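You operate a simulated robot arm through the tools that you are given. There is no shell and no other tool.

You are at the controls of a simulated robot arm. One attempt, no reset.

Task
Wipe the oil off the fixed joist and prime the bare patch.
Fine: wiping pad, then the red dauber from the primer tin; both go back. Set down upright: wiping pad, red dauber. A coat counts when it lies all over at full strength: go over it till it gets no stronger. What is to be rubbed or washed off counts as gone when no trace of it is left.
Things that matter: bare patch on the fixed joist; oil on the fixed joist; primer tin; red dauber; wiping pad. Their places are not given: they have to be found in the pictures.

Only the result counts: the job must be done as asked and must still hold three seconds after the hand-in. Knocking over, shifting, dropping, spilling or breaking anything else fails it.

Robot
A 6-joint arm with a fingered hand, fixed in place. Base frame: the origin is at the foot of the arm, x ahead of it, y to its left, z up; the work surface is at about z = 730. Units: mm, degrees, N and s.
With the tool pointing down near the work surface it reaches from about 140 to 520 mm from the base axis. Its first joint turns from -166.0 to 166.0 degrees. Payload 3.1 kg.
The tool frame sits at the grasp point between the pads (the TCP): z along the fingers, y along the line on which they close. The tips reach 22 mm beyond it. Largest opening 132 mm; the body of the gripper starts 60 mm behind the TCP. The gripper is a hand of 4 fingers: y runs from the thumb to the fingers, the wrist lies at [0, 0, -218] in the tool frame, and closing takes about 1.5 s.
Orientation is that of the tool frame in the base frame, as a unit quaternion [w, x, y, z]. With the fingers straight down and closing along the base's y, the tool's x points along the base's -x, its y along +y and its z along -z.

Tools
- The arm moves only by the tool servo_tool. Its argument "moves" is a list that holds one entry, the list of rows, each a list of 7 numbers: the shift along the tool's x, y, z in units of 25 mm (1.0 is 25 mm), then the turn, a rotation vector about the tool's x, y, z in units of 8 degrees (1.0 is 8 degrees), then the finger opening in mm, from 0 to 132. In form: [[[dx, dy, dz, wx, wy, wz, grip], ...]]. A call has 1 to 20 rows; each row shifts and turns the commanded pose from where the row before left it, along the tool's axes as they then stand. A call with a number of a shift or a turn outside -1 to 1 is refused whole. Each row takes 0.2 s and may step no farther than 50 mm and 8.6 degrees from the row before; otherwise, or with a gripper value out of range, the whole call is refused. Where a pose cannot be reached the arm comes as near as it can. A force on the tool above 40 N (or 10 N above the force at the start of the call, whichever is more), or a blocked arm, ends the call early, and 0.2 s more pass. Each finger travels about 153 mm/s and halts on what it meets, pressing with about 31 N; the grip force reading is that of the motor and also rises with nothing between the fingers. The clock runs only during rows and for 0.2 s after the last one: add rows that do not move to give the fingers time. The reply holds the time, the measured pose of the TCP, the force on the tool along the base axes, the opening and the grip force, in the units named above and with some noise, with the torque about the TCP (base axes, N m) and any sound that the robot's microphone picked up.
- Cameras (640 x 400 px; columns grow to the right, rows downward): "scene" is fixed at [51.5, 497, 1554.3]; the picture's right is [-0.61, -0.79, 0.00], its down [-0.51, 0.39, -0.77] and it looks along [0.61, -0.47, -0.64] (base axes); focal length 366 px, centre (320, 200). "wrist" rides on the gripper at [53, -53, -84] in the tool frame; the picture's right is [0.71, 0.71, 0.00], its down [-0.53, 0.53, -0.67] and it looks along [-0.47, 0.47, 0.74] (tool axes); focal length 247 px, centre (320, 200).
- snapshot(camera): a new picture of that camera. No time passes.
- lift_body(by): slides the trunk up (or, below 0, down) by that many mm; the arm rides with it, the base frame stays. It gives what a move gives, with no picture.
- preshape(shape): the hand has 4 fingers and takes this shape, open, in about a second: jaw (thumb against the fingers, like two jaws); tri (thumb and two fingers); tip (a fingertip pinch); poke (one finger out to press); point (the index stretched); flat (the hand flat); cup (the hand cupped); fist (a fist). The gripper value then closes the fingers along that shape, each until it touches; the sizes above hold for jaw. It gives what a move gives, with no picture.
- locate(camera, pixels): for up to 12 pixels [column, row] of the newest picture of that camera ("zoom" is the newest enlarged one), the place [x, y, z] in the base frame of the surface seen there, good to about 2 mm. No time passes.
- enlarge(camera, box): a new picture of the part [left, top, right, bottom] of that camera's present view, enlarged. No time passes.
- hand_in(): hands the job in; it is judged then, once.

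Open the gripper and draw the arm clear of the work before you hand the job in, unless the task says otherwise.

The tools are called after "Request:" by a JSON object that holds its "name" and its "arguments". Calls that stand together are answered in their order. servo_tool: Moves the arm, as the interface text tells. Its arguments: {"type":"object","properties":{"moves":{"type":"array","items":{"type":"array","items":{"type":"array","items":{"type":"number"}}}}},"required":["moves"]} The other tools are called the same way: lift_body (by) slides the trunk up or down; preshape (shape) gives the hand a shape; snapshot (camera) takes a picture; locate (camera, pixels) gives the place of the surface under pixels of a picture; enlarge (camera, box) takes an enlarged picture of a part of a camera's view; hand_in () hands the job in.

At the start:

```text
t: 0.0
position: [447.8, 17.3, 1163.2]
tcp_rot: [0.0, 0.001, 1.0, 0.0]
contact_force: [0.2, 0.2, -1.3]
ft_torque: [0.0, 0.0, 0.01]
width: 131.9
finger_force: 0.1
shape: jaw
trunk travel left (down, up): [-325.0, 61.0]
```

scene: 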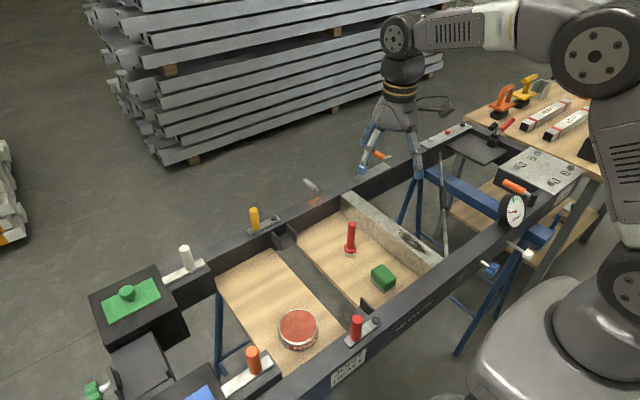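
wrist: 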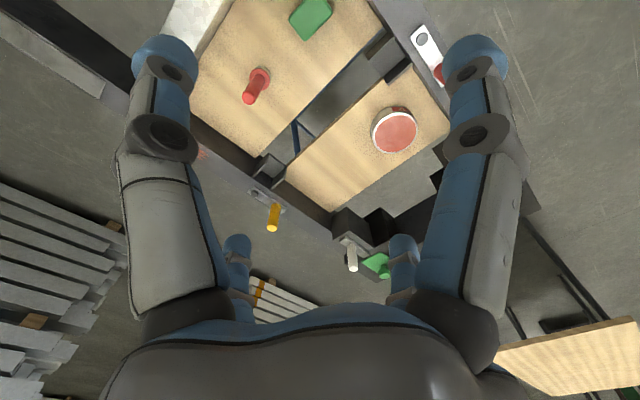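

The scene shows a red dauber near (350,238), a green block near (384,277), a red tin near (299,328), and a joist near (395,230). I enlarge these areas to see details.

Request:
{"name": "enlarge", "arguments": {"camera": "scene", "box": [320, 170, 480, 310]}}

Request:
{"name": "enlarge", "arguments": {"camera": "scene", "box": [80, 180, 400, 400]}}

Request:
{"name": "enlarge", "arguments": {"camera": "wrist", "box": [170, 0, 470, 220]}}

```text
2.86 times, centred on (400, 240) of scene
```

zoom: 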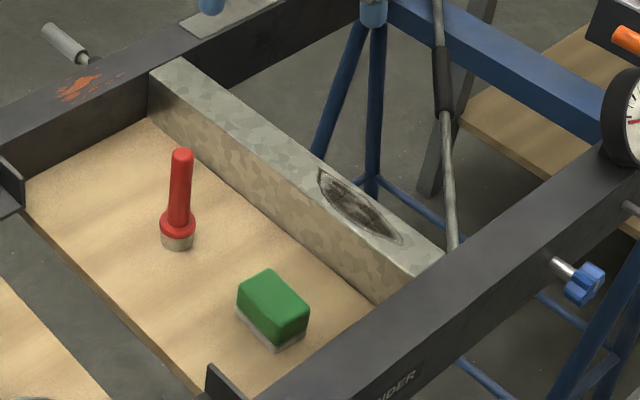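

```text
1.82 times, centred on (240, 290) of scene
```

zoom: 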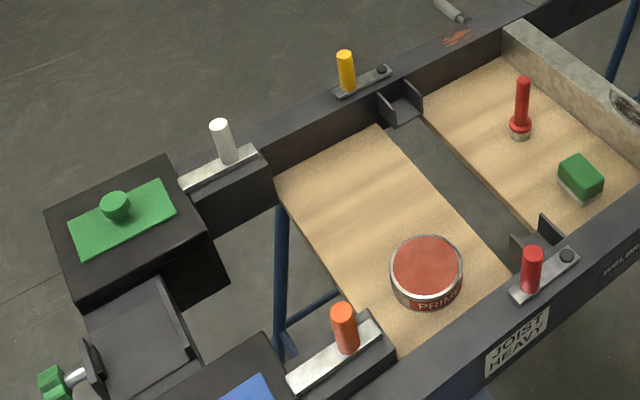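

```text
1.82 times, centred on (320, 110) of wrist
```

zoom: 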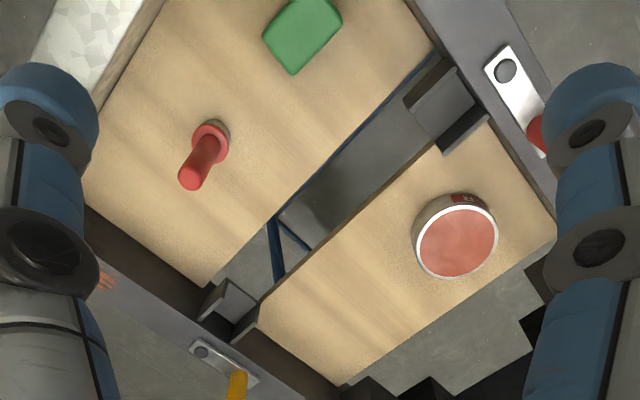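

The patch lies on the galvanised joist at about scene (412,242). I zoom in tightly on it, and on the dauber, pad and tin, to measure them.

Request:
{"name": "enlarge", "arguments": {"camera": "scene", "box": [390, 220, 450, 258]}}

Request:
{"name": "locate", "arguments": {"camera": "zoom", "pixels": [[100, 100], [200, 150], [300, 200], [400, 250], [160, 200], [300, 300], [500, 300], [250, 100]]}}

Request:
{"name": "locate", "arguments": {"camera": "scene", "pixels": [[351, 224], [350, 240], [347, 254], [384, 271], [372, 273], [378, 264], [396, 280], [386, 291], [299, 323], [320, 270], [345, 193], [437, 262]]}}

```text
10.53 times, centred on (420, 239) of scene
```

zoom: 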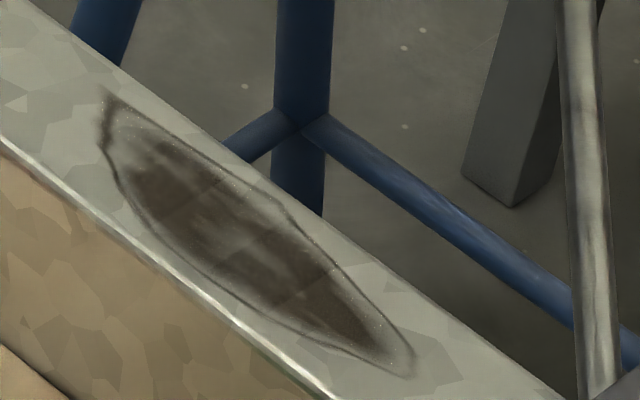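

```text
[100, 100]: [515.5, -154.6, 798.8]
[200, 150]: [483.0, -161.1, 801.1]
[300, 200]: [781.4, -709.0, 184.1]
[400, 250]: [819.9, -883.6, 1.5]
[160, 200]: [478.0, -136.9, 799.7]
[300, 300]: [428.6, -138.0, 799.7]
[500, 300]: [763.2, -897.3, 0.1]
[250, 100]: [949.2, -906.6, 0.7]
```

```text
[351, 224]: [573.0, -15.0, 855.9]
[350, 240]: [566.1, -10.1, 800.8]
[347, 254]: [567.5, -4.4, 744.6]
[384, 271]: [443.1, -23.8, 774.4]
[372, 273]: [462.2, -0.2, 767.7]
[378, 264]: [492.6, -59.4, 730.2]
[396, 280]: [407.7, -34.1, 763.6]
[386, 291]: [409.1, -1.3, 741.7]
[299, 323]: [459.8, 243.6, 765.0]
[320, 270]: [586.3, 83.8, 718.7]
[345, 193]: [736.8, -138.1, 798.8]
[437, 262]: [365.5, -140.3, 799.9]
```

The joist top lies at z≈800, running along x at y≈-140. Next I zoom on the dauber and pad to measure their outlines.

Request:
{"name": "enlarge", "arguments": {"camera": "scene", "box": [326, 214, 374, 262]}}

Request:
{"name": "locate", "arguments": {"camera": "zoom", "pixels": [[320, 80], [320, 120], [300, 200], [320, 200], [340, 200], [310, 280], [290, 310], [320, 320], [300, 350], [330, 350], [260, 300], [360, 300]]}}

Request:
{"name": "enlarge", "arguments": {"camera": "scene", "box": [360, 255, 408, 300]}}

```text
8.33 times, centred on (350, 238) of scene
```

zoom: 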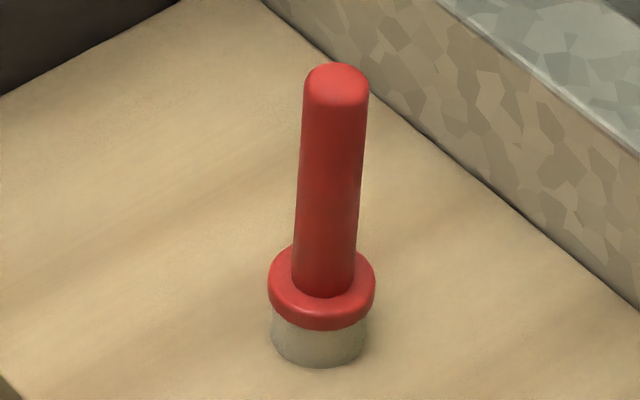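

```text
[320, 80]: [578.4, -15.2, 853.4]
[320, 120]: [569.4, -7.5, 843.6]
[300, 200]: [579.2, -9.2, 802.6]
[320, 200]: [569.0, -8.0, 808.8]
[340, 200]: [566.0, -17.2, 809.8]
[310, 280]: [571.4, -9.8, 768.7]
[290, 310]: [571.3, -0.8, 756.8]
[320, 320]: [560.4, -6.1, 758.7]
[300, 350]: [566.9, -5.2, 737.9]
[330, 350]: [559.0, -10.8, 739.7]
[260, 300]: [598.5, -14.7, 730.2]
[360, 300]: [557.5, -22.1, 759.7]
```

```text
8.89 times, centred on (384, 278) of scene
```

zoom: 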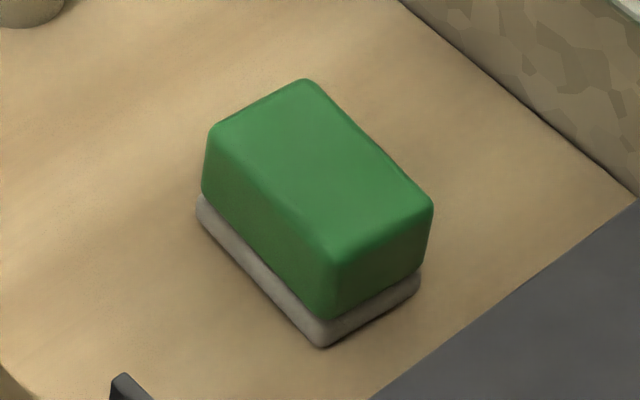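

The dauber axis is near (575,-13), with its handle from z 765 to 857. Now I locate the pad corners in this newest zoom.

Request:
{"name": "locate", "arguments": {"camera": "zoom", "pixels": [[305, 88], [218, 130], [330, 245], [425, 205], [320, 165], [325, 300], [205, 185], [320, 340], [200, 210], [415, 285], [270, 180], [385, 180]]}}

Request:
{"name": "enlarge", "arguments": {"camera": "scene", "box": [265, 300, 335, 360]}}

Request:
{"name": "locate", "arguments": {"camera": "zoom", "pixels": [[320, 80], [320, 150], [200, 160], [420, 160], [320, 235], [320, 70], [190, 170], [445, 150], [320, 265], [320, 310], [310, 40], [300, 255]]}}

```text
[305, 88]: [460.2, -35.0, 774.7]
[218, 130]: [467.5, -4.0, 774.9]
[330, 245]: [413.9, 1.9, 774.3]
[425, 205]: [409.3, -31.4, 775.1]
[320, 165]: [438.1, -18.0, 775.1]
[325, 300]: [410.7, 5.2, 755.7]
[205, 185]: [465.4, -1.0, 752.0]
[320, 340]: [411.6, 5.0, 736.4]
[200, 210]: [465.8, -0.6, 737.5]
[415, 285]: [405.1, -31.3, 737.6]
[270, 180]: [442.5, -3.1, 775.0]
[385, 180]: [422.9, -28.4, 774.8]
```

```text
6.67 times, centred on (300, 330) of scene
```

zoom: 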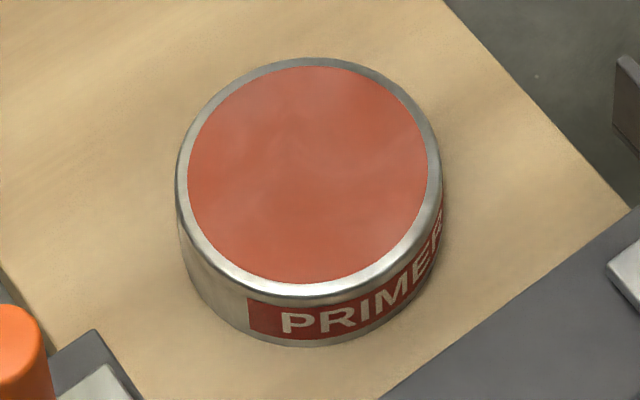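

```text
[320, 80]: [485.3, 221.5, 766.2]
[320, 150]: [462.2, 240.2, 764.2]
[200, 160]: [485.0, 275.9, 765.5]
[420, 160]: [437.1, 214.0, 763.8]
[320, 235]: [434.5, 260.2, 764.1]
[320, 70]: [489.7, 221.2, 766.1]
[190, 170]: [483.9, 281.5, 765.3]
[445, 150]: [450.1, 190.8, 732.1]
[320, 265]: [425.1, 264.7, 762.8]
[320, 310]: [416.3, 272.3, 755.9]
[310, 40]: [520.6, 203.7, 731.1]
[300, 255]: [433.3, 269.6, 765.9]
```

The tin centre is near (460,243) with its rim at z≈766, and the pad centre is near (437,-16) with its top at z 775. I check the hand's finger layout in both views before planning a grasp.

Request:
{"name": "enlarge", "arguments": {"camera": "scene", "box": [340, 70, 460, 190]}}

Request:
{"name": "enlarge", "arguments": {"camera": "scene", "box": [395, 225, 435, 262]}}

Request:
{"name": "locate", "arguments": {"camera": "zoom", "pixels": [[60, 80], [130, 110], [80, 160], [150, 250], [250, 310], [340, 360], [300, 230], [390, 310], [450, 370], [250, 230], [180, 300], [400, 290]]}}

```text
3.33 times, centred on (400, 130) of scene
```

zoom: 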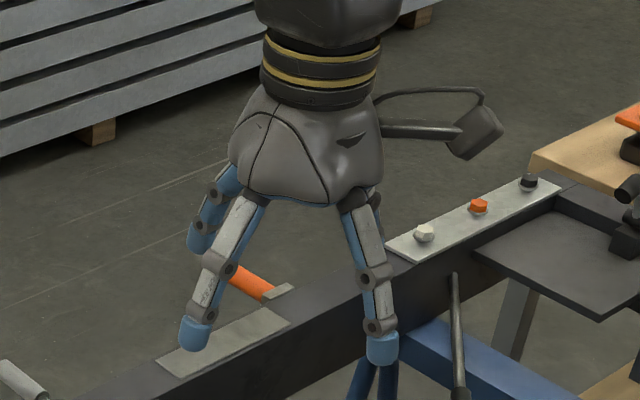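

```text
10.81 times, centred on (415, 244) of scene
```

zoom: 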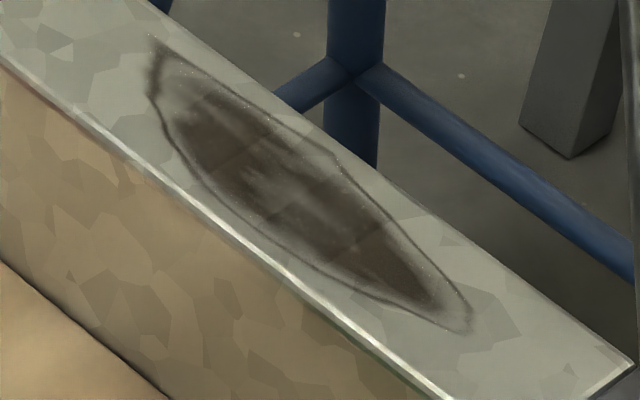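

```text
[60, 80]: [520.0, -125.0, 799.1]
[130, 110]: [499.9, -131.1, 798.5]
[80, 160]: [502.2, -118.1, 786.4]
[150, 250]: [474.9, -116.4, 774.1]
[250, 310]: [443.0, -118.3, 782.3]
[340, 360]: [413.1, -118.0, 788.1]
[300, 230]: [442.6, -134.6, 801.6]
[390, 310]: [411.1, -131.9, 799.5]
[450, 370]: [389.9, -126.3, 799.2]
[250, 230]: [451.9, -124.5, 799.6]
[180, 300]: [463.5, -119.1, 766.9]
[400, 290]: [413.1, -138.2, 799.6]
```

The hand has four fingers arranged around the palm, and the joist's near edge lies at y≈-118. I locate the patch outline and the joist's far edge from this zoom.

Request:
{"name": "locate", "arguments": {"camera": "zoom", "pixels": [[152, 42], [470, 325], [165, 130], [230, 215], [330, 285], [410, 310], [440, 270], [340, 165], [260, 110], [200, 70], [460, 300], [300, 105]]}}

Request:
{"name": "locate", "arguments": {"camera": "zoom", "pixels": [[310, 115], [400, 180], [500, 255], [630, 355], [390, 385], [560, 370], [200, 30], [20, 10], [615, 340]]}}

```text
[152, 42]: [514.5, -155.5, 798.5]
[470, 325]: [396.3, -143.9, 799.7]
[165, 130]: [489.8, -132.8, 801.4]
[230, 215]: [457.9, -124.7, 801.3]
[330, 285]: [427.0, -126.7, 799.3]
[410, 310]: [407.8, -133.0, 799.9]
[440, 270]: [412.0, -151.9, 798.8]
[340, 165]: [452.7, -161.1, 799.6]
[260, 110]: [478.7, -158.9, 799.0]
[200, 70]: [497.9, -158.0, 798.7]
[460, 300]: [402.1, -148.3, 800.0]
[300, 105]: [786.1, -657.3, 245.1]
```

```text
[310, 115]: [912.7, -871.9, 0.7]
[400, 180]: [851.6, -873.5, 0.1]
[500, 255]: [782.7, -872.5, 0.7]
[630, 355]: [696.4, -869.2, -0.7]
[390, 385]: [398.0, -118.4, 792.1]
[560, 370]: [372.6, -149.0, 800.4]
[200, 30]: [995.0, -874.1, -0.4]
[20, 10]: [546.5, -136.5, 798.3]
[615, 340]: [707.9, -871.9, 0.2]
```

Patch spans x≈396–515, y≈-125–-161 on the joist top (joist y from -118 to about -165). I test how the four fingers close in free air: go to 40 mm opening and look.

Request:
{"name": "servo_tool", "arguments": {"moves": [[[0, 0, 0, 0, 0, 0, 100], [0, 0, 0, 0, 0, 0, 70], [0, 0, 0, 0, 0, 0, 40], [0, 0, 0, 0, 0, 0, 40], [0, 0, 0, 0, 0, 0, 40], [0, 0, 0, 0, 0, 0, 40], [0, 0, 0, 0, 0, 0, 40]]]}}

Request:
{"name": "snapshot", "arguments": {"camera": "wrist"}}

Request:
{"name": "enlarge", "arguments": {"camera": "scene", "box": [340, 70, 460, 190]}}

```text
t: 1.6
position: [447.2, 17.0, 1162.2]
tcp_rot: [0.0, 0.0, 1.0, -0.001]
contact_force: [0.2, 0.3, -0.9]
ft_torque: [0.02, -0.05, 0.01]
width: 40.3
finger_force: 0.1
shape: jaw
trunk travel left (down, up): [-325.0, 61.0]
```

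```text
taken
```

wrist: 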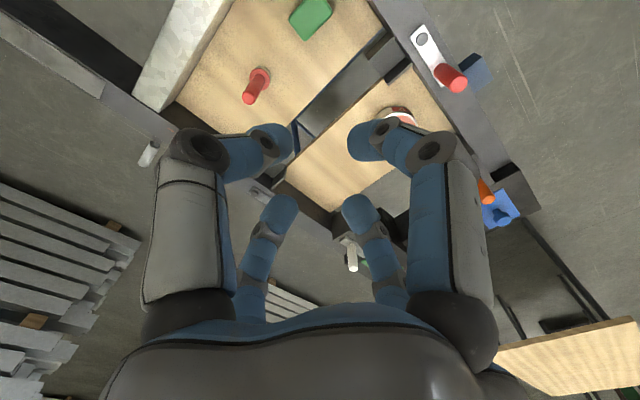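

```text
3.33 times, centred on (400, 130) of scene
```

zoom: 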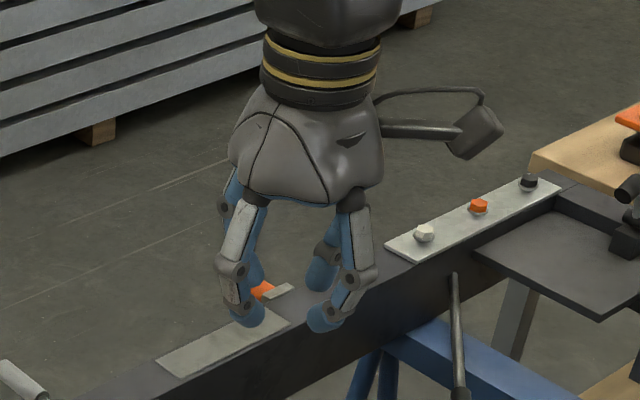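

The fingers close radially (compass layout), so the pad will be held on all four sides. I reopen and lower the trunk by 150 to bring the shoulder to a better height.

Request:
{"name": "servo_tool", "arguments": {"moves": [[[0, 0, 0, 0, 0, 0, 80], [0, 0, 0, 0, 0, 0, 120], [0, 0, 0, 0, 0, 0, 120], [0, 0, 0, 0, 0, 0, 120]]]}}

Request:
{"name": "lift_body", "arguments": {"by": -150}}

Request:
{"name": "snapshot", "arguments": {"camera": "scene"}}

```text
t: 2.6
position: [446.9, 16.9, 1162.8]
tcp_rot: [0.001, 0.0, 1.0, 0.0]
contact_force: [0.2, 0.3, 0.4]
ft_torque: [-0.01, -0.01, 0.01]
width: 119.5
finger_force: 0.0
shape: jaw
trunk travel left (down, up): [-325.0, 61.0]
```

```text
t: 4.3
position: [447.2, 17.5, 1013.9]
tcp_rot: [-0.001, 0.0, 1.0, 0.0]
contact_force: [0.0, -0.3, -0.7]
ft_torque: [0.0, 0.03, 0.01]
width: 119.8
finger_force: 0.0
shape: jaw
trunk travel left (down, up): [-175.0, 211.0]
```

```text
taken
```

scene: 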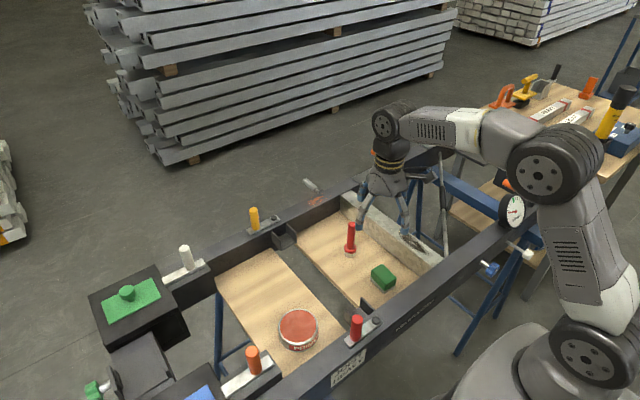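

Trunk lowering worked; the TCP is now at z≈1014, clear of everything. I test the outward reach towards the dauber position (575,-13) at this height.

Request:
{"name": "servo_tool", "arguments": {"moves": [[[-0.85, -0.2, 0, 0, 0, 0, 120], [-0.85, -0.2, 0, 0, 0, 0, 120], [-0.85, -0.2, 0, 0, 0, 0, 120], [-0.85, -0.2, 0, 0, 0, 0, 120], [-0.85, -0.2, 0, 0, 0, 0, 120], [-0.85, -0.2, 0, 0, 0, 0, 120], [0, 0, 0, 0, 0, 0, 120], [0, 0, 0, 0, 0, 0, 120]]]}}

Request:
{"name": "snapshot", "arguments": {"camera": "wrist"}}

Request:
{"name": "snapshot", "arguments": {"camera": "scene"}}

```text
t: 6.2
position: [539.5, -10.0, 1004.3]
tcp_rot: [0.0, 0.001, 1.0, 0.0]
contact_force: [-0.5, -0.6, 0.7]
ft_torque: [0.01, -0.01, 0.0]
width: 119.8
finger_force: 0.1
shape: jaw
out of reach, approached as far as the arm can: row 5, 6
trunk travel left (down, up): [-175.0, 211.0]
```

```text
taken
```

wrist: 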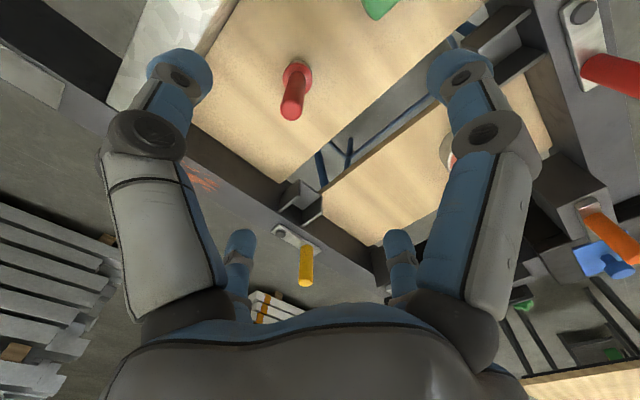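

```text
taken
```

scene: 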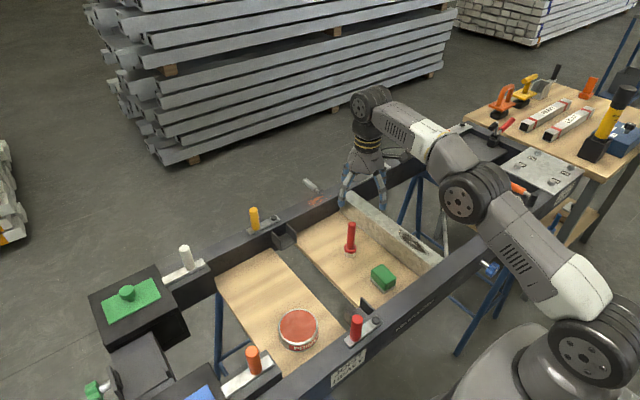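

At this height the arm tops out at x≈540 (shoulder is lower than the wrist here). I lower the tool by 100 mm, still above the dauber's top (857), and see whether the reach grows.

Request:
{"name": "servo_tool", "arguments": {"moves": [[[0, 0, 1, 0, 0, 0, 120], [0, 0, 1, 0, 0, 0, 120], [0, 0, 1, 0, 0, 0, 120], [0, 0, 1, 0, 0, 0, 120], [0, 0, 0, 0, 0, 0, 120], [0, 0, 0, 0, 0, 0, 120]]]}}

```text
t: 7.5
position: [538.8, -10.9, 906.7]
tcp_rot: [0.0, 0.0, 1.0, 0.0]
contact_force: [-1.2, -1.0, -0.4]
ft_torque: [-0.02, 0.02, -0.01]
width: 119.6
finger_force: 0.1
shape: jaw
trunk travel left (down, up): [-175.0, 211.0]
```

The command was clipped at the reach limit, so now I push outwards again at z≈907 towards x=575.

Request:
{"name": "servo_tool", "arguments": {"moves": [[[-0.36, 0, 0, 0, 0, 0, 120], [-0.36, 0, 0, 0, 0, 0, 120], [-0.36, 0, 0, 0, 0, 0, 120], [-0.36, 0, 0, 0, 0, 0, 120], [0, 0, 0, 0, 0, 0, 120], [0, 0, 0, 0, 0, 0, 120]]]}}

Request:
{"name": "snapshot", "arguments": {"camera": "wrist"}}

Request:
{"name": "snapshot", "arguments": {"camera": "scene"}}

```text
t: 8.9
position: [565.5, -9.7, 904.1]
tcp_rot: [0.0, -0.001, 1.0, -0.001]
contact_force: [-0.2, -0.7, -0.3]
ft_torque: [0.0, -0.02, 0.0]
width: 119.7
finger_force: 0.0
shape: jaw
out of reach, approached as far as the arm can: row 4
trunk travel left (down, up): [-175.0, 211.0]
```

```text
taken
```

wrist: 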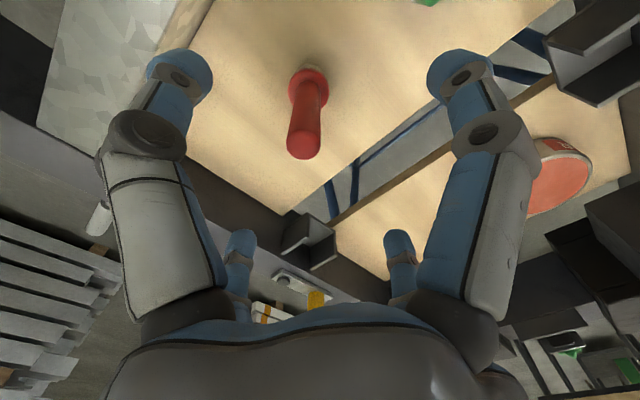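

```text
taken
```

scene: 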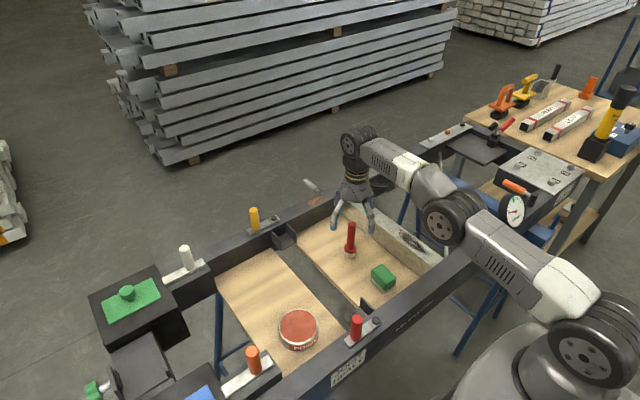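

At z≈904 the limit is x≈566, which puts the shoulder at about z 1028 and the maximum reach near 573. I locate the dauber precisely from this closer wrist view.

Request:
{"name": "enlarge", "arguments": {"camera": "wrist", "box": [260, 50, 360, 170]}}

Request:
{"name": "locate", "arguments": {"camera": "wrist", "pixels": [[303, 147], [290, 147], [316, 147], [303, 138], [303, 156], [306, 110], [296, 110], [317, 110], [307, 75], [295, 80], [322, 80], [425, 0]]}}

```text
3.33 times, centred on (310, 110) of wrist
```

zoom: 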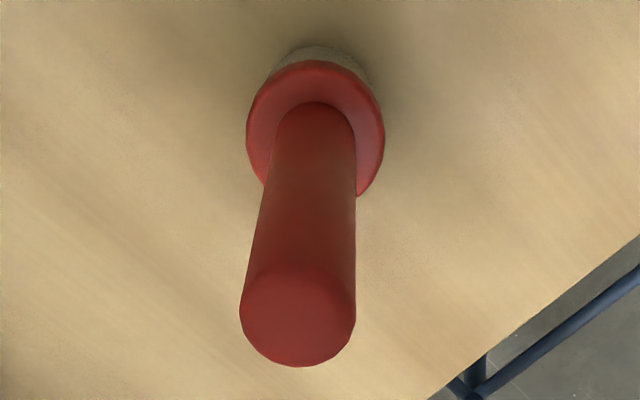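

```text
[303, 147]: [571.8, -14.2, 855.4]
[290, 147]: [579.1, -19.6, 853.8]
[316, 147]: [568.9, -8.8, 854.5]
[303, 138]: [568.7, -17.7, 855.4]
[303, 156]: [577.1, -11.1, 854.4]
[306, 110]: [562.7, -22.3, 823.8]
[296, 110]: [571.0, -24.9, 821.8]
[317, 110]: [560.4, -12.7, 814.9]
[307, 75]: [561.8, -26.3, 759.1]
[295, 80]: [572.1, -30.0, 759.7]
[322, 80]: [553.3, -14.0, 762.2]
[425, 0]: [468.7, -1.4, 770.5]
```

The dauber's axis is at about (571.5,-14.5), just inside reach. First the pad: I move back above it at about (436,-16), turning 5.5° to align with it, staying high.

Request:
{"name": "servo_tool", "arguments": {"moves": [[[0.86, -0.04, -0.2, 0, 0, 0.115, 110], [0.86, -0.04, -0.2, 0, 0, 0.115, 110], [0.86, -0.04, 0, 0, 0, 0.115, 110], [0.86, -0.04, 0, 0, 0, 0.115, 110], [0.86, -0.04, 0, 0, 0, 0.115, 110], [0.86, -0.04, 0, 0, 0, 0.115, 110], [0, 0, 0, 0, 0, 0, 110], [0, 0, 0, 0, 0, 0, 110]]]}}

Request:
{"name": "snapshot", "arguments": {"camera": "wrist"}}

```text
t: 10.8
position: [436.2, -12.1, 914.8]
tcp_rot: [0.0, 0.048, 0.999, 0.0]
contact_force: [0.5, -0.6, -0.1]
ft_torque: [0.0, -0.01, 0.0]
width: 110.3
finger_force: 0.0
shape: jaw
trunk travel left (down, up): [-175.0, 211.0]
```

```text
taken
```

wrist: 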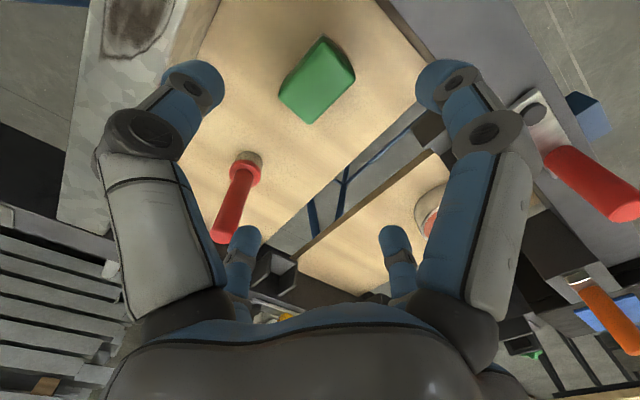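

Now above the pad, with the tool rotated about -5.5° as intended. I enlarge the wrist view to check the pad corners (top face about (318,80)).

Request:
{"name": "enlarge", "arguments": {"camera": "wrist", "box": [268, 30, 368, 130]}}

Request:
{"name": "locate", "arguments": {"camera": "zoom", "pixels": [[330, 40], [440, 190], [275, 360], [165, 205], [300, 200], [245, 120], [350, 285], [385, 110], [215, 290]]}}

```text
4.00 times, centred on (318, 80) of wrist
```

zoom: 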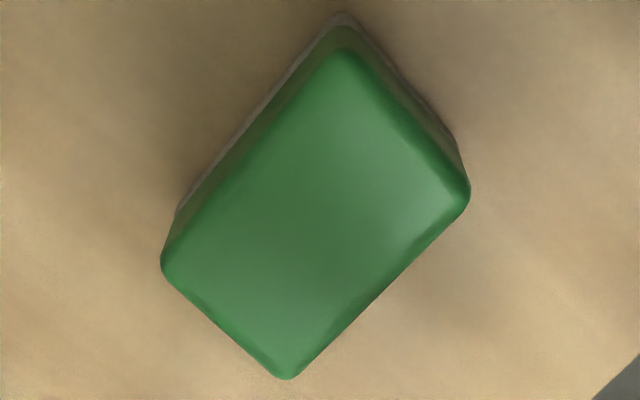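

```text
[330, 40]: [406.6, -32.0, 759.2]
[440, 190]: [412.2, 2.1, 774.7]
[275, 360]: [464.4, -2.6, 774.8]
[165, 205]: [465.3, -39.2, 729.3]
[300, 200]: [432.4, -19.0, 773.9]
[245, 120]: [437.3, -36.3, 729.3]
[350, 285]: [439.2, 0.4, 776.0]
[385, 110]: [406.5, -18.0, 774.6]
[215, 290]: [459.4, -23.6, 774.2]
```

The pad's top centre is about (436,-17). Before descending I check where the near rail's inner edge and height lie, since a finger opens towards it.

Request:
{"name": "locate", "arguments": {"camera": "scene", "pixels": [[447, 262], [430, 280], [410, 295], [400, 300], [395, 310], [380, 318], [372, 300], [365, 303], [420, 290], [405, 290]]}}

Request:
{"name": "enlarge", "arguments": {"camera": "scene", "box": [350, 240, 470, 330]}}

```text
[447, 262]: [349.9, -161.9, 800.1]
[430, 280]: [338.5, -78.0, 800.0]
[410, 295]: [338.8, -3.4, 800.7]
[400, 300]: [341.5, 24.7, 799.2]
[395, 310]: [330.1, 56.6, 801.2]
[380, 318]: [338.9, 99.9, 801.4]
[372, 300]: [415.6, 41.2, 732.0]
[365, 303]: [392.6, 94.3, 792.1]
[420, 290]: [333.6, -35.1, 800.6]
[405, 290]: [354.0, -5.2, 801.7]
```

```text
4.44 times, centred on (410, 285) of scene
```

zoom: 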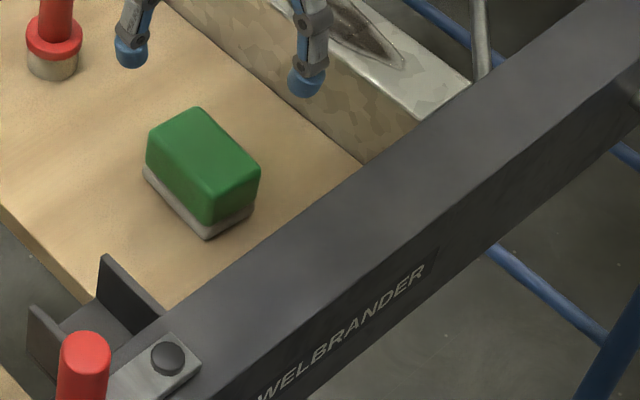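

The rail top is z≈800; I pin down its inner edge near y≈-17 using pixels across that edge in this zoom.

Request:
{"name": "locate", "arguments": {"camera": "zoom", "pixels": [[352, 170], [356, 180], [340, 185], [340, 195], [300, 212], [300, 222], [260, 242], [260, 252], [310, 230], [240, 280], [200, 290], [420, 125]]}}

```text
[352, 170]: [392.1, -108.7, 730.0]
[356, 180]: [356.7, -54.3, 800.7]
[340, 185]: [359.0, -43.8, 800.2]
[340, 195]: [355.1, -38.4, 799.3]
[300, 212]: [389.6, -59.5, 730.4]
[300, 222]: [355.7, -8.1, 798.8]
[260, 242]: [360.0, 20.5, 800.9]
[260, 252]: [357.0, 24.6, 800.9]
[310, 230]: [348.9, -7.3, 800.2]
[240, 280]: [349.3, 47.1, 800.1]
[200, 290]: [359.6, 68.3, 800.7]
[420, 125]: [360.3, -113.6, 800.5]
```

The rail's inner edge is at x≈361, so I offset the grasp to x≈440 with an 80 mm opening to keep the knuckles clear. I descend first to z≈805.

Request:
{"name": "servo_tool", "arguments": {"moves": [[[-0.17, -0.18, 0.4, 0, 0, 0, 80], [0, 0, 1, 0, 0, 0, 80], [0, 0, 1, 0, 0, 0, 80], [0, 0, 1, 0, 0, 0, 80], [0, 0, 1, 0, 0, 0, 80], [0, 0, 0, 0, 0, 0, 80], [0, 0, 0, 0, 0, 0, 80]]]}}

Request:
{"name": "snapshot", "arguments": {"camera": "wrist"}}

Request:
{"name": "enlarge", "arguments": {"camera": "scene", "box": [330, 210, 450, 310]}}

```text
t: 12.3
position: [441.2, -15.0, 803.7]
tcp_rot: [0.001, 0.048, 0.999, 0.0]
contact_force: [-0.1, 0.6, -0.3]
ft_torque: [0.03, -0.02, 0.02]
width: 80.8
finger_force: 0.0
shape: jaw
trunk travel left (down, up): [-175.0, 211.0]
```

```text
taken
```

wrist: 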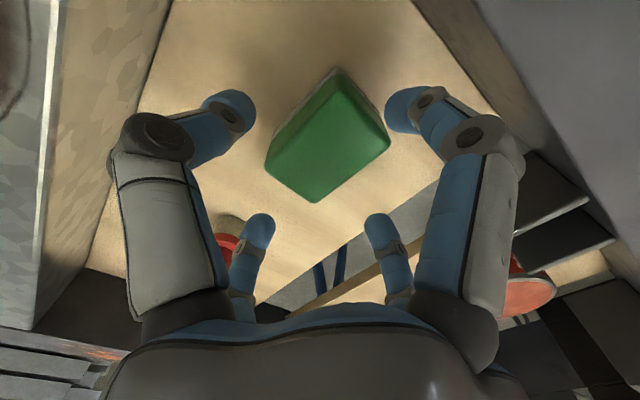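

```text
4.00 times, centred on (390, 260) of scene
```

zoom: 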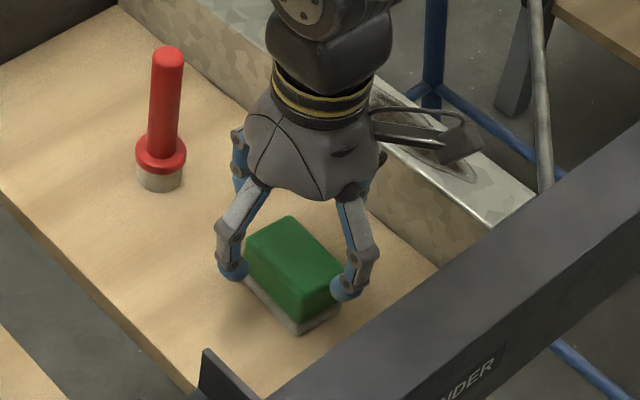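

The fingers straddle the pad with clearance to the rail. I descend 31 mm to z≈772 and check forces.

Request:
{"name": "servo_tool", "arguments": {"moves": [[[0, -0.04, 0.62, 0, 0, 0, 80], [0, -0.04, 0.62, 0, 0, 0, 80], [0, 0, 0, 0, 0, 0, 80], [0, 0, 0, 0, 0, 0, 80]]]}}

Request:
{"name": "snapshot", "arguments": {"camera": "wrist"}}

Request:
{"name": "enlarge", "arguments": {"camera": "scene", "box": [330, 210, 450, 310]}}

```text
t: 13.3
position: [440.8, -18.7, 774.4]
tcp_rot: [-0.001, 0.048, 0.999, 0.0]
contact_force: [0.2, 0.8, 0.4]
ft_torque: [0.01, 0.01, 0.01]
width: 80.6
finger_force: 0.1
shape: jaw
trunk travel left (down, up): [-175.0, 211.0]
```

```text
taken
```

wrist: 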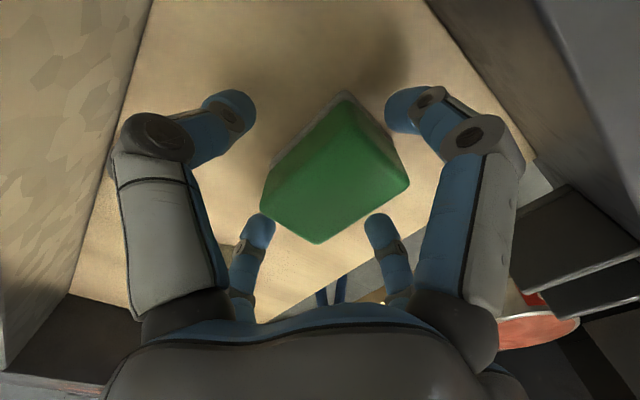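

```text
4.00 times, centred on (390, 260) of scene
```

zoom: 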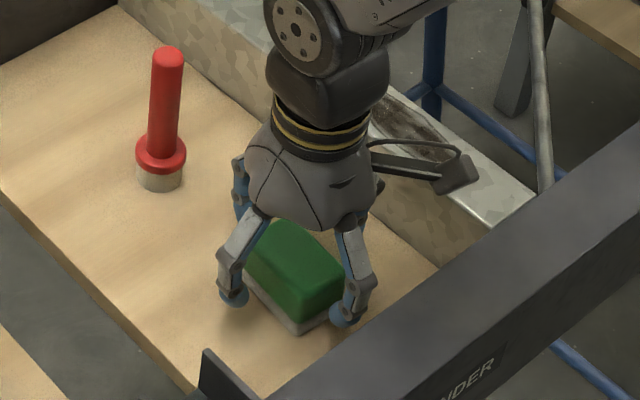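

Tips are around z 752 beside the pad with no contact. I go 4 mm lower and close the fingers on it.

Request:
{"name": "servo_tool", "arguments": {"moves": [[[0, 0, 0.16, 0, 0, 0, 80], [0, 0, 0, 0, 0, 0, 60], [0, 0, 0, 0, 0, 0, 45], [0, 0, 0, 0, 0, 0, 30], [0, 0, 0, 0, 0, 0, 20], [0, 0, 0, 0, 0, 0, 20], [0, 0, 0, 0, 0, 0, 20], [0, 0, 0, 0, 0, 0, 20], [0, 0, 0, 0, 0, 0, 20]]]}}

Request:
{"name": "snapshot", "arguments": {"camera": "wrist"}}

Request:
{"name": "enlarge", "arguments": {"camera": "scene", "box": [330, 210, 450, 310]}}

```text
t: 15.3
position: [441.2, -19.3, 769.1]
tcp_rot: [0.0, 0.048, 0.999, 0.0]
contact_force: [0.2, 0.3, -0.5]
ft_torque: [0.01, 0.01, 0.0]
width: 41.0
finger_force: 31.0
shape: jaw
trunk travel left (down, up): [-175.0, 211.0]
```

```text
taken
```

wrist: 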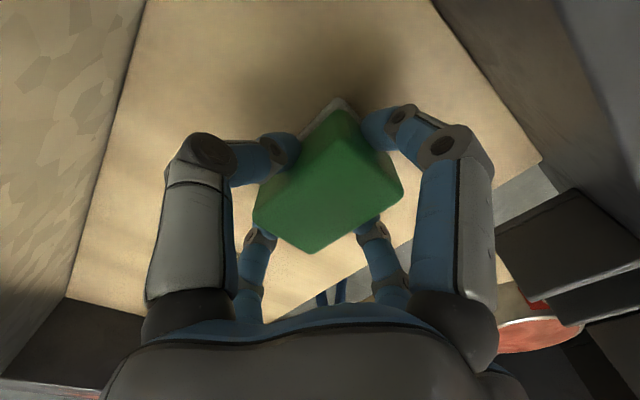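

```text
4.00 times, centred on (390, 260) of scene
```

zoom: 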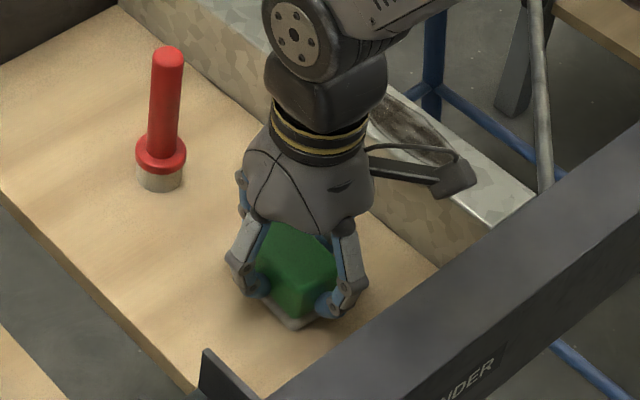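

The pad is gripped (width 41, 31 N). Before lifting over the joist, I check the grey rod near scene (445,200) and other obstacles around the wiping area.

Request:
{"name": "enlarge", "arguments": {"camera": "scene", "box": [400, 130, 540, 290]}}

Request:
{"name": "locate", "arguments": {"camera": "scene", "pixels": [[441, 175], [443, 200], [445, 215], [446, 230], [447, 240], [447, 250], [511, 210], [490, 268], [527, 252], [515, 187]]}}

```text
2.50 times, centred on (470, 210) of scene
```

zoom: 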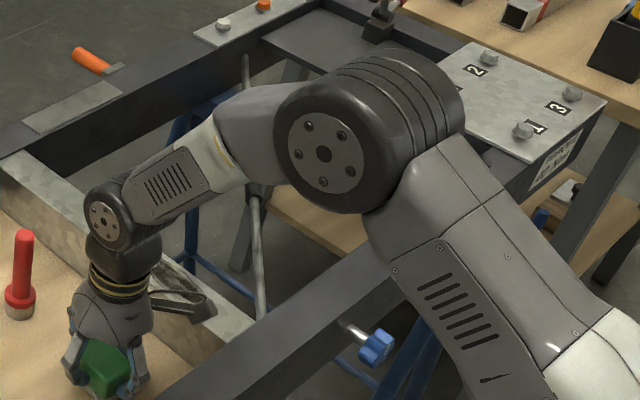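

```text
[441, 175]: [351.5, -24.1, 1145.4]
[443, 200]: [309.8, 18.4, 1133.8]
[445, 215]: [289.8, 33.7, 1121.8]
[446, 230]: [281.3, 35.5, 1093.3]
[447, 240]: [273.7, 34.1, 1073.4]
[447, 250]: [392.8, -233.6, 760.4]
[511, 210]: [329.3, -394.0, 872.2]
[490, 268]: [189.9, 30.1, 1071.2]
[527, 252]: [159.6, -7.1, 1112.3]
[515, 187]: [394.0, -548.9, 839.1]
```

The rod is at y≈-234, z≈760, well clear of the joist top. I lift the pad straight up 100 mm and verify the hold.

Request:
{"name": "servo_tool", "arguments": {"moves": [[[0, 0, -0.5, 0, 0, 0, 20], [0, 0, -0.5, 0, 0, 0, 20], [0, 0, -1, 0, 0, 0, 20], [0, 0, -1, 0, 0, 0, 20], [0, 0, -1, 0, 0, 0, 20], [0, 0, 0, 0, 0, 0, 20], [0, 0, 0, 0, 0, 0, 20]]]}}

Request:
{"name": "snapshot", "arguments": {"camera": "wrist"}}

Request:
{"name": "enlarge", "arguments": {"camera": "scene", "box": [330, 170, 470, 290]}}

```text
t: 16.9
position: [439.5, -19.3, 869.2]
tcp_rot: [0.0, 0.048, 0.999, 0.0]
contact_force: [0.0, 0.6, 0.0]
ft_torque: [0.01, -0.02, 0.0]
width: 40.9
finger_force: 31.4
shape: jaw
trunk travel left (down, up): [-175.0, 211.0]
```

```text
taken
```

wrist: 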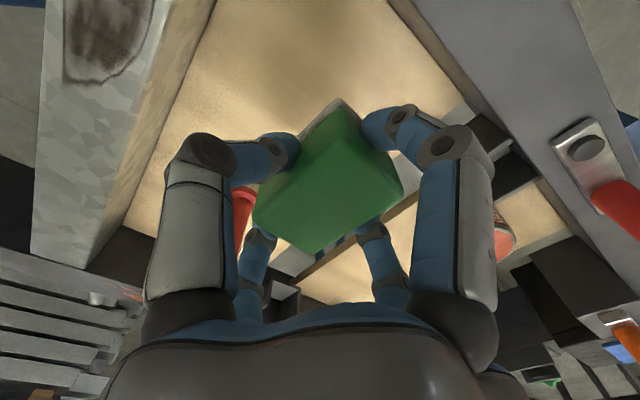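

```text
3.33 times, centred on (400, 230) of scene
```

zoom: 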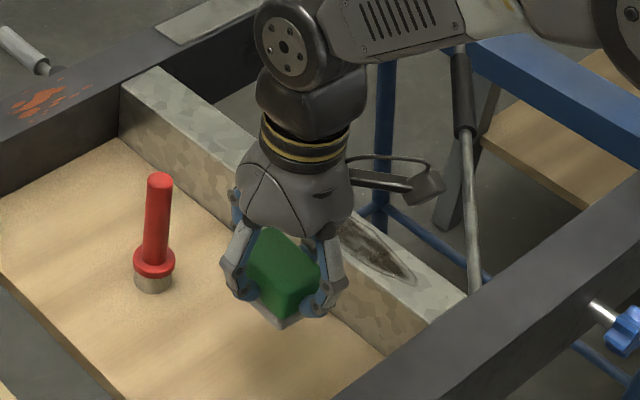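

The pad is held firmly. I rotate back 5.5° to align with the joist and move over to about (460,-142), staying at z≈869 (pad bottom ≈830).

Request:
{"name": "servo_tool", "arguments": {"moves": [[[0, 0, 0, 0, 0, -0.69, 20], [-0.137, -0.818, 0, 0, 0, 0, 20], [-0.137, -0.818, 0, 0, 0, 0, 20], [-0.137, -0.818, 0, 0, 0, 0, 20], [-0.137, -0.818, 0, 0, 0, 0, 20], [-0.137, -0.818, 0, 0, 0, 0, 20], [-0.137, -0.818, 0, 0, 0, 0, 20], [0, 0, 0, 0, 0, 0, 20], [0, 0, 0, 0, 0, 0, 20]]]}}

Request:
{"name": "snapshot", "arguments": {"camera": "wrist"}}

Request:
{"name": "enlarge", "arguments": {"camera": "scene", "box": [330, 150, 490, 290]}}

```text
t: 18.9
position: [459.8, -141.7, 869.0]
tcp_rot: [0.0, 0.0, 1.0, 0.0]
contact_force: [0.8, -0.2, -1.1]
ft_torque: [0.01, 0.03, 0.01]
width: 40.9
finger_force: 30.7
shape: jaw
trunk travel left (down, up): [-175.0, 211.0]
```

```text
taken
```

wrist: 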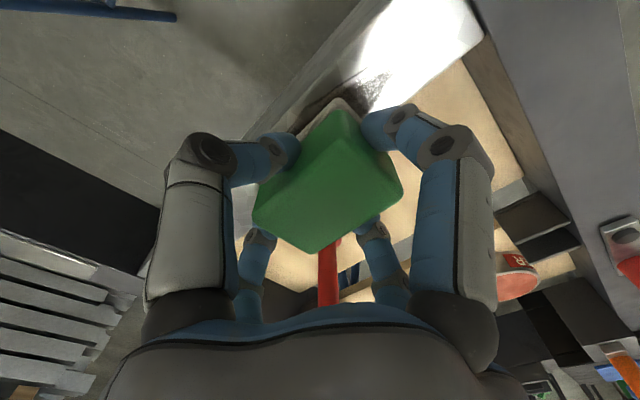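

```text
2.86 times, centred on (410, 220) of scene
```

zoom: 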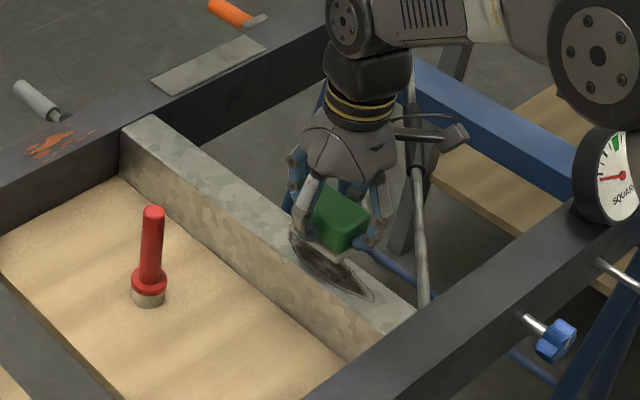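

Pad is above the patch with its base clear of the joist. I lower 26 mm to just above expected contact, then step down by 1 mm, watching force.

Request:
{"name": "servo_tool", "arguments": {"moves": [[[0, 0, 0.6, 0, 0, 0, 20], [0, 0, 0.4, 0, 0, 0, 20], [0, 0, 0.04, 0, 0, 0, 20], [0, 0, 0.04, 0, 0, 0, 20], [0, 0, 0, 0, 0, 0, 20], [0, 0, 0, 0, 0, 0, 20]]]}}

```text
t: 20.4
position: [460.3, -140.0, 842.6]
tcp_rot: [0.0, 0.0, 1.0, -0.001]
contact_force: [-0.5, -0.4, -0.9]
ft_torque: [0.0, -0.02, -0.02]
width: 40.7
finger_force: 31.2
shape: jaw
trunk travel left (down, up): [-175.0, 211.0]
```

No contact yet at z≈842.6. I step further down in 1 mm rows to find the surface.

Request:
{"name": "servo_tool", "arguments": {"moves": [[[0, 0, 0.04, 0, 0, 0, 20], [0, 0, 0.04, 0, 0, 0, 20], [0, 0, 0.04, 0, 0, 0, 20], [0, 0, 0, 0, 0, 0, 20]]]}}

Request:
{"name": "servo_tool", "arguments": {"moves": [[[0, 0, 0.04, 0, 0, 0, 20], [0, 0, 0, 0, 0, 0, 20]]]}}

```text
t: 21.4
position: [460.0, -139.3, 839.4]
tcp_rot: [0.001, 0.0, 1.0, 0.0]
contact_force: [0.2, 1.5, -1.2]
ft_torque: [-0.01, 0.01, 0.02]
width: 41.1
finger_force: 31.0
shape: jaw
trunk travel left (down, up): [-175.0, 211.0]
```

```text
t: 21.9
position: [460.8, -138.8, 838.5]
tcp_rot: [0.0, 0.0, 1.0, 0.0]
contact_force: [0.4, 0.1, -0.2]
ft_torque: [-0.04, 0.02, -0.01]
width: 41.1
finger_force: 31.0
shape: jaw
trunk travel left (down, up): [-175.0, 211.0]
```

Still free at z≈838.5. I continue stepping down 1 mm at a time.

Request:
{"name": "servo_tool", "arguments": {"moves": [[[0, 0, 0.04, 0, 0, 0, 20], [0, 0, 0, 0, 0, 0, 20]]]}}

Request:
{"name": "servo_tool", "arguments": {"moves": [[[0, 0, 0.04, 0, 0, 0, 20], [0, 0, 0, 0, 0, 0, 20]]]}}

Request:
{"name": "enlarge", "arguments": {"camera": "scene", "box": [380, 190, 460, 260]}}

```text
t: 22.6
position: [459.4, -139.8, 837.5]
tcp_rot: [0.0, -0.001, 1.0, 0.0]
contact_force: [-0.1, 0.1, -1.3]
ft_torque: [-0.01, -0.01, 0.0]
width: 41.0
finger_force: 30.6
shape: jaw
trunk travel left (down, up): [-175.0, 211.0]
```

```text
t: 23.1
position: [460.9, -139.2, 836.9]
tcp_rot: [0.001, 0.0, 1.0, -0.001]
contact_force: [0.1, 0.3, 8.4]
ft_torque: [0.06, 0.01, 0.0]
width: 41.2
finger_force: 31.4
shape: jaw
trunk travel left (down, up): [-175.0, 211.0]
```

```text
5.71 times, centred on (420, 225) of scene
```

zoom: 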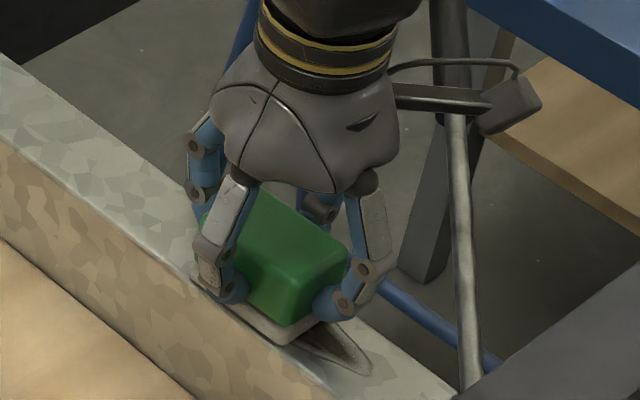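

Contact made: 8.4 N at z≈836.9. I wipe along the joist in x by ±50 mm about the centre at this light pressure.

Request:
{"name": "servo_tool", "arguments": {"moves": [[[-0.4, 0, 0, 0, 0, 0, 20], [-0.4, 0, 0, 0, 0, 0, 20], [-0.4, 0, 0, 0, 0, 0, 20], [-0.4, 0, 0, 0, 0, 0, 20], [-0.4, 0, 0, 0, 0, 0, 20], [0.4, 0, 0, 0, 0, 0, 20], [0.4, 0, 0, 0, 0, 0, 20], [0.4, 0, 0, 0, 0, 0, 20], [0.4, 0, 0, 0, 0, 0, 20], [0.4, 0, 0, 0, 0, 0, 20], [0.4, 0, 0, 0, 0, 0, 20], [0.4, 0, 0, 0, 0, 0, 20], [0.4, 0, 0, 0, 0, 0, 20], [0.4, 0, 0, 0, 0, 0, 20], [0.4, 0, 0, 0, 0, 0, 20]]]}}

Request:
{"name": "enlarge", "arguments": {"camera": "scene", "box": [380, 190, 460, 260]}}

```text
t: 26.4
position: [408.6, -138.7, 836.7]
tcp_rot: [0.0, 0.0, 1.0, -0.001]
contact_force: [2.8, 0.1, 8.0]
ft_torque: [0.03, -0.02, -0.01]
width: 41.6
finger_force: 31.2
shape: jaw
trunk travel left (down, up): [-175.0, 211.0]
```

```text
5.71 times, centred on (420, 225) of scene
```

zoom: 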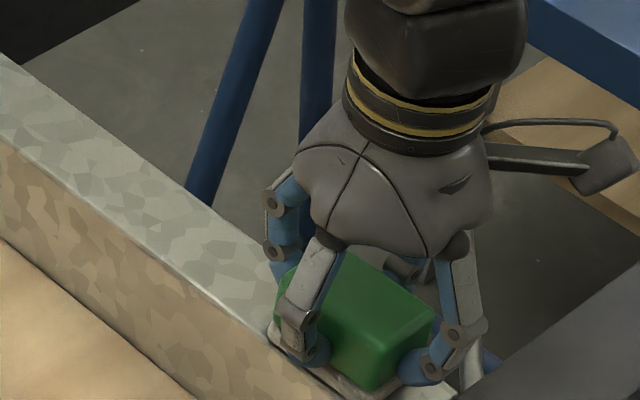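

The wiped part already looks clean. I shift 6 mm towards the far edge and sweep back the full length.

Request:
{"name": "servo_tool", "arguments": {"moves": [[[0, -0.24, 0, 0, 0, 0, 20], [-0.4, 0, 0, 0, 0, 0, 20], [-0.4, 0, 0, 0, 0, 0, 20], [-0.4, 0, 0, 0, 0, 0, 20], [-0.4, 0, 0, 0, 0, 0, 20], [-0.4, 0, 0, 0, 0, 0, 20], [-0.4, 0, 0, 0, 0, 0, 20], [-0.4, 0, 0, 0, 0, 0, 20], [-0.4, 0, 0, 0, 0, 0, 20], [-0.4, 0, 0, 0, 0, 0, 20], [-0.4, 0, 0, 0, 0, 0, 20], [-0.4, 0, 0, 0, 0, 0, 20]]]}}

Request:
{"name": "enlarge", "arguments": {"camera": "scene", "box": [380, 190, 460, 260]}}

```text
t: 28.9
position: [519.5, -144.1, 838.0]
tcp_rot: [0.0, 0.001, 1.0, 0.0]
contact_force: [-1.2, -0.8, 3.2]
ft_torque: [0.0, 0.03, 0.0]
width: 41.4
finger_force: 31.2
shape: jaw
trunk travel left (down, up): [-175.0, 211.0]
```

```text
5.71 times, centred on (420, 225) of scene
```

zoom: 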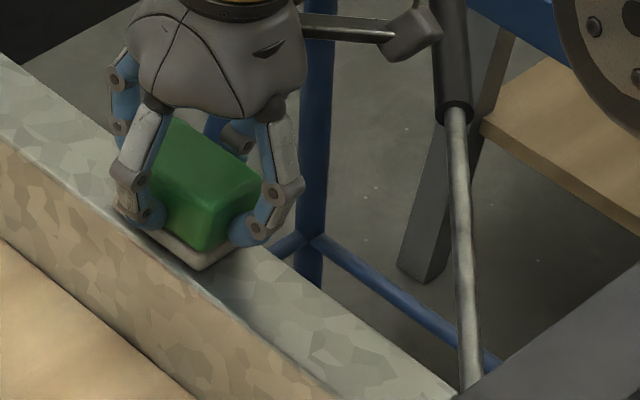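

The joist looks clean from here. I do another sweep back along the near side lane to make sure no trace is left, then look without the pad in the way.

Request:
{"name": "servo_tool", "arguments": {"moves": [[[0, 0.4, 0.02, 0, 0, 0, 20], [0.4, 0, 0, 0, 0, 0, 20], [0.4, 0, 0, 0, 0, 0, 20], [0.4, 0, 0, 0, 0, 0, 20], [0.4, 0, 0, 0, 0, 0, 20], [0.4, 0, 0, 0, 0, 0, 20], [0.4, 0, 0, 0, 0, 0, 20], [0.4, 0, 0, 0, 0, 0, 20], [0.4, 0, 0, 0, 0, 0, 20], [0.4, 0, 0, 0, 0, 0, 20], [0.4, 0, 0, 0, 0, 0, 20], [0.4, 0, 0, 0, 0, 0, 20], [0, -0.5, 0, 0, 0, 0, 20], [-0.4, 0, 0, 0, 0, 0, 20], [-0.4, 0, 0, 0, 0, 0, 20], [-0.4, 0, 0, 0, 0, 0, 20], [-0.4, 0, 0, 0, 0, 0, 20], [-0.4, 0, 0, 0, 0, 0, 20]]]}}

Request:
{"name": "servo_tool", "arguments": {"moves": [[[-0.4, 0, 0, 0, 0, 0, 20], [-0.4, 0, 0, 0, 0, 0, 20], [-0.4, 0, 0, 0, 0, 0, 20], [-0.4, 0, 0, 0, 0, 0, 20], [-0.4, 0, 0, 0, 0, 0, 20], [-0.4, 0, 0, 0, 0, 0, 20], [0, 0, -0.8, 0, 0, 0, 20], [0, 0, -0.8, 0, 0, 0, 20], [0, 0.8, -0.4, 0, 0, 0, 20], [0, 1, 0, 0, 0, 0, 20], [0, 1, 0, 0, 0, 0, 20], [0, 1, 0, 0, 0, 0, 20], [0, 1, 0, 0, 0, 0, 20], [0, 0, 0, 0, 0, 0, 20]]]}}

Request:
{"name": "enlarge", "arguments": {"camera": "scene", "box": [380, 190, 460, 260]}}

Request:
{"name": "snapshot", "arguments": {"camera": "wrist"}}

```text
t: 32.8
position: [459.3, -148.5, 836.5]
tcp_rot: [0.0, 0.001, 1.0, 0.0]
contact_force: [-3.4, -0.9, 8.8]
ft_torque: [-0.04, 0.04, 0.04]
width: 41.7
finger_force: 30.9
shape: jaw
trunk travel left (down, up): [-175.0, 211.0]
```

```text
t: 35.8
position: [520.7, -29.2, 885.3]
tcp_rot: [0.0, 0.0, 1.0, 0.001]
contact_force: [0.5, 0.1, -0.2]
ft_torque: [0.01, 0.02, 0.04]
width: 41.5
finger_force: 30.7
shape: jaw
trunk travel left (down, up): [-175.0, 211.0]
```

```text
5.71 times, centred on (420, 225) of scene
```

zoom: 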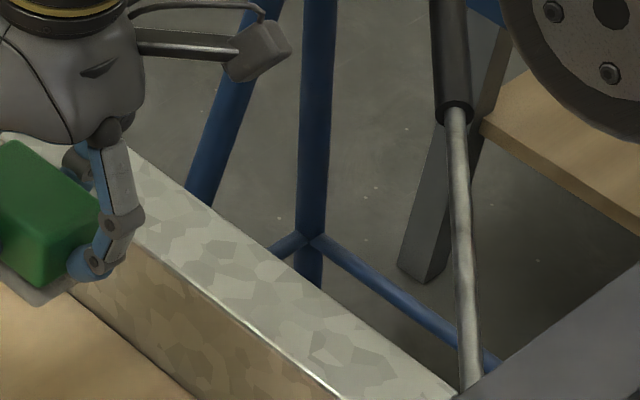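

```text
taken
```

wrist: 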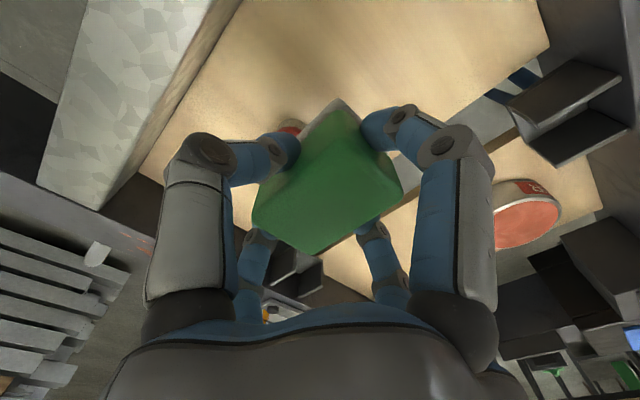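

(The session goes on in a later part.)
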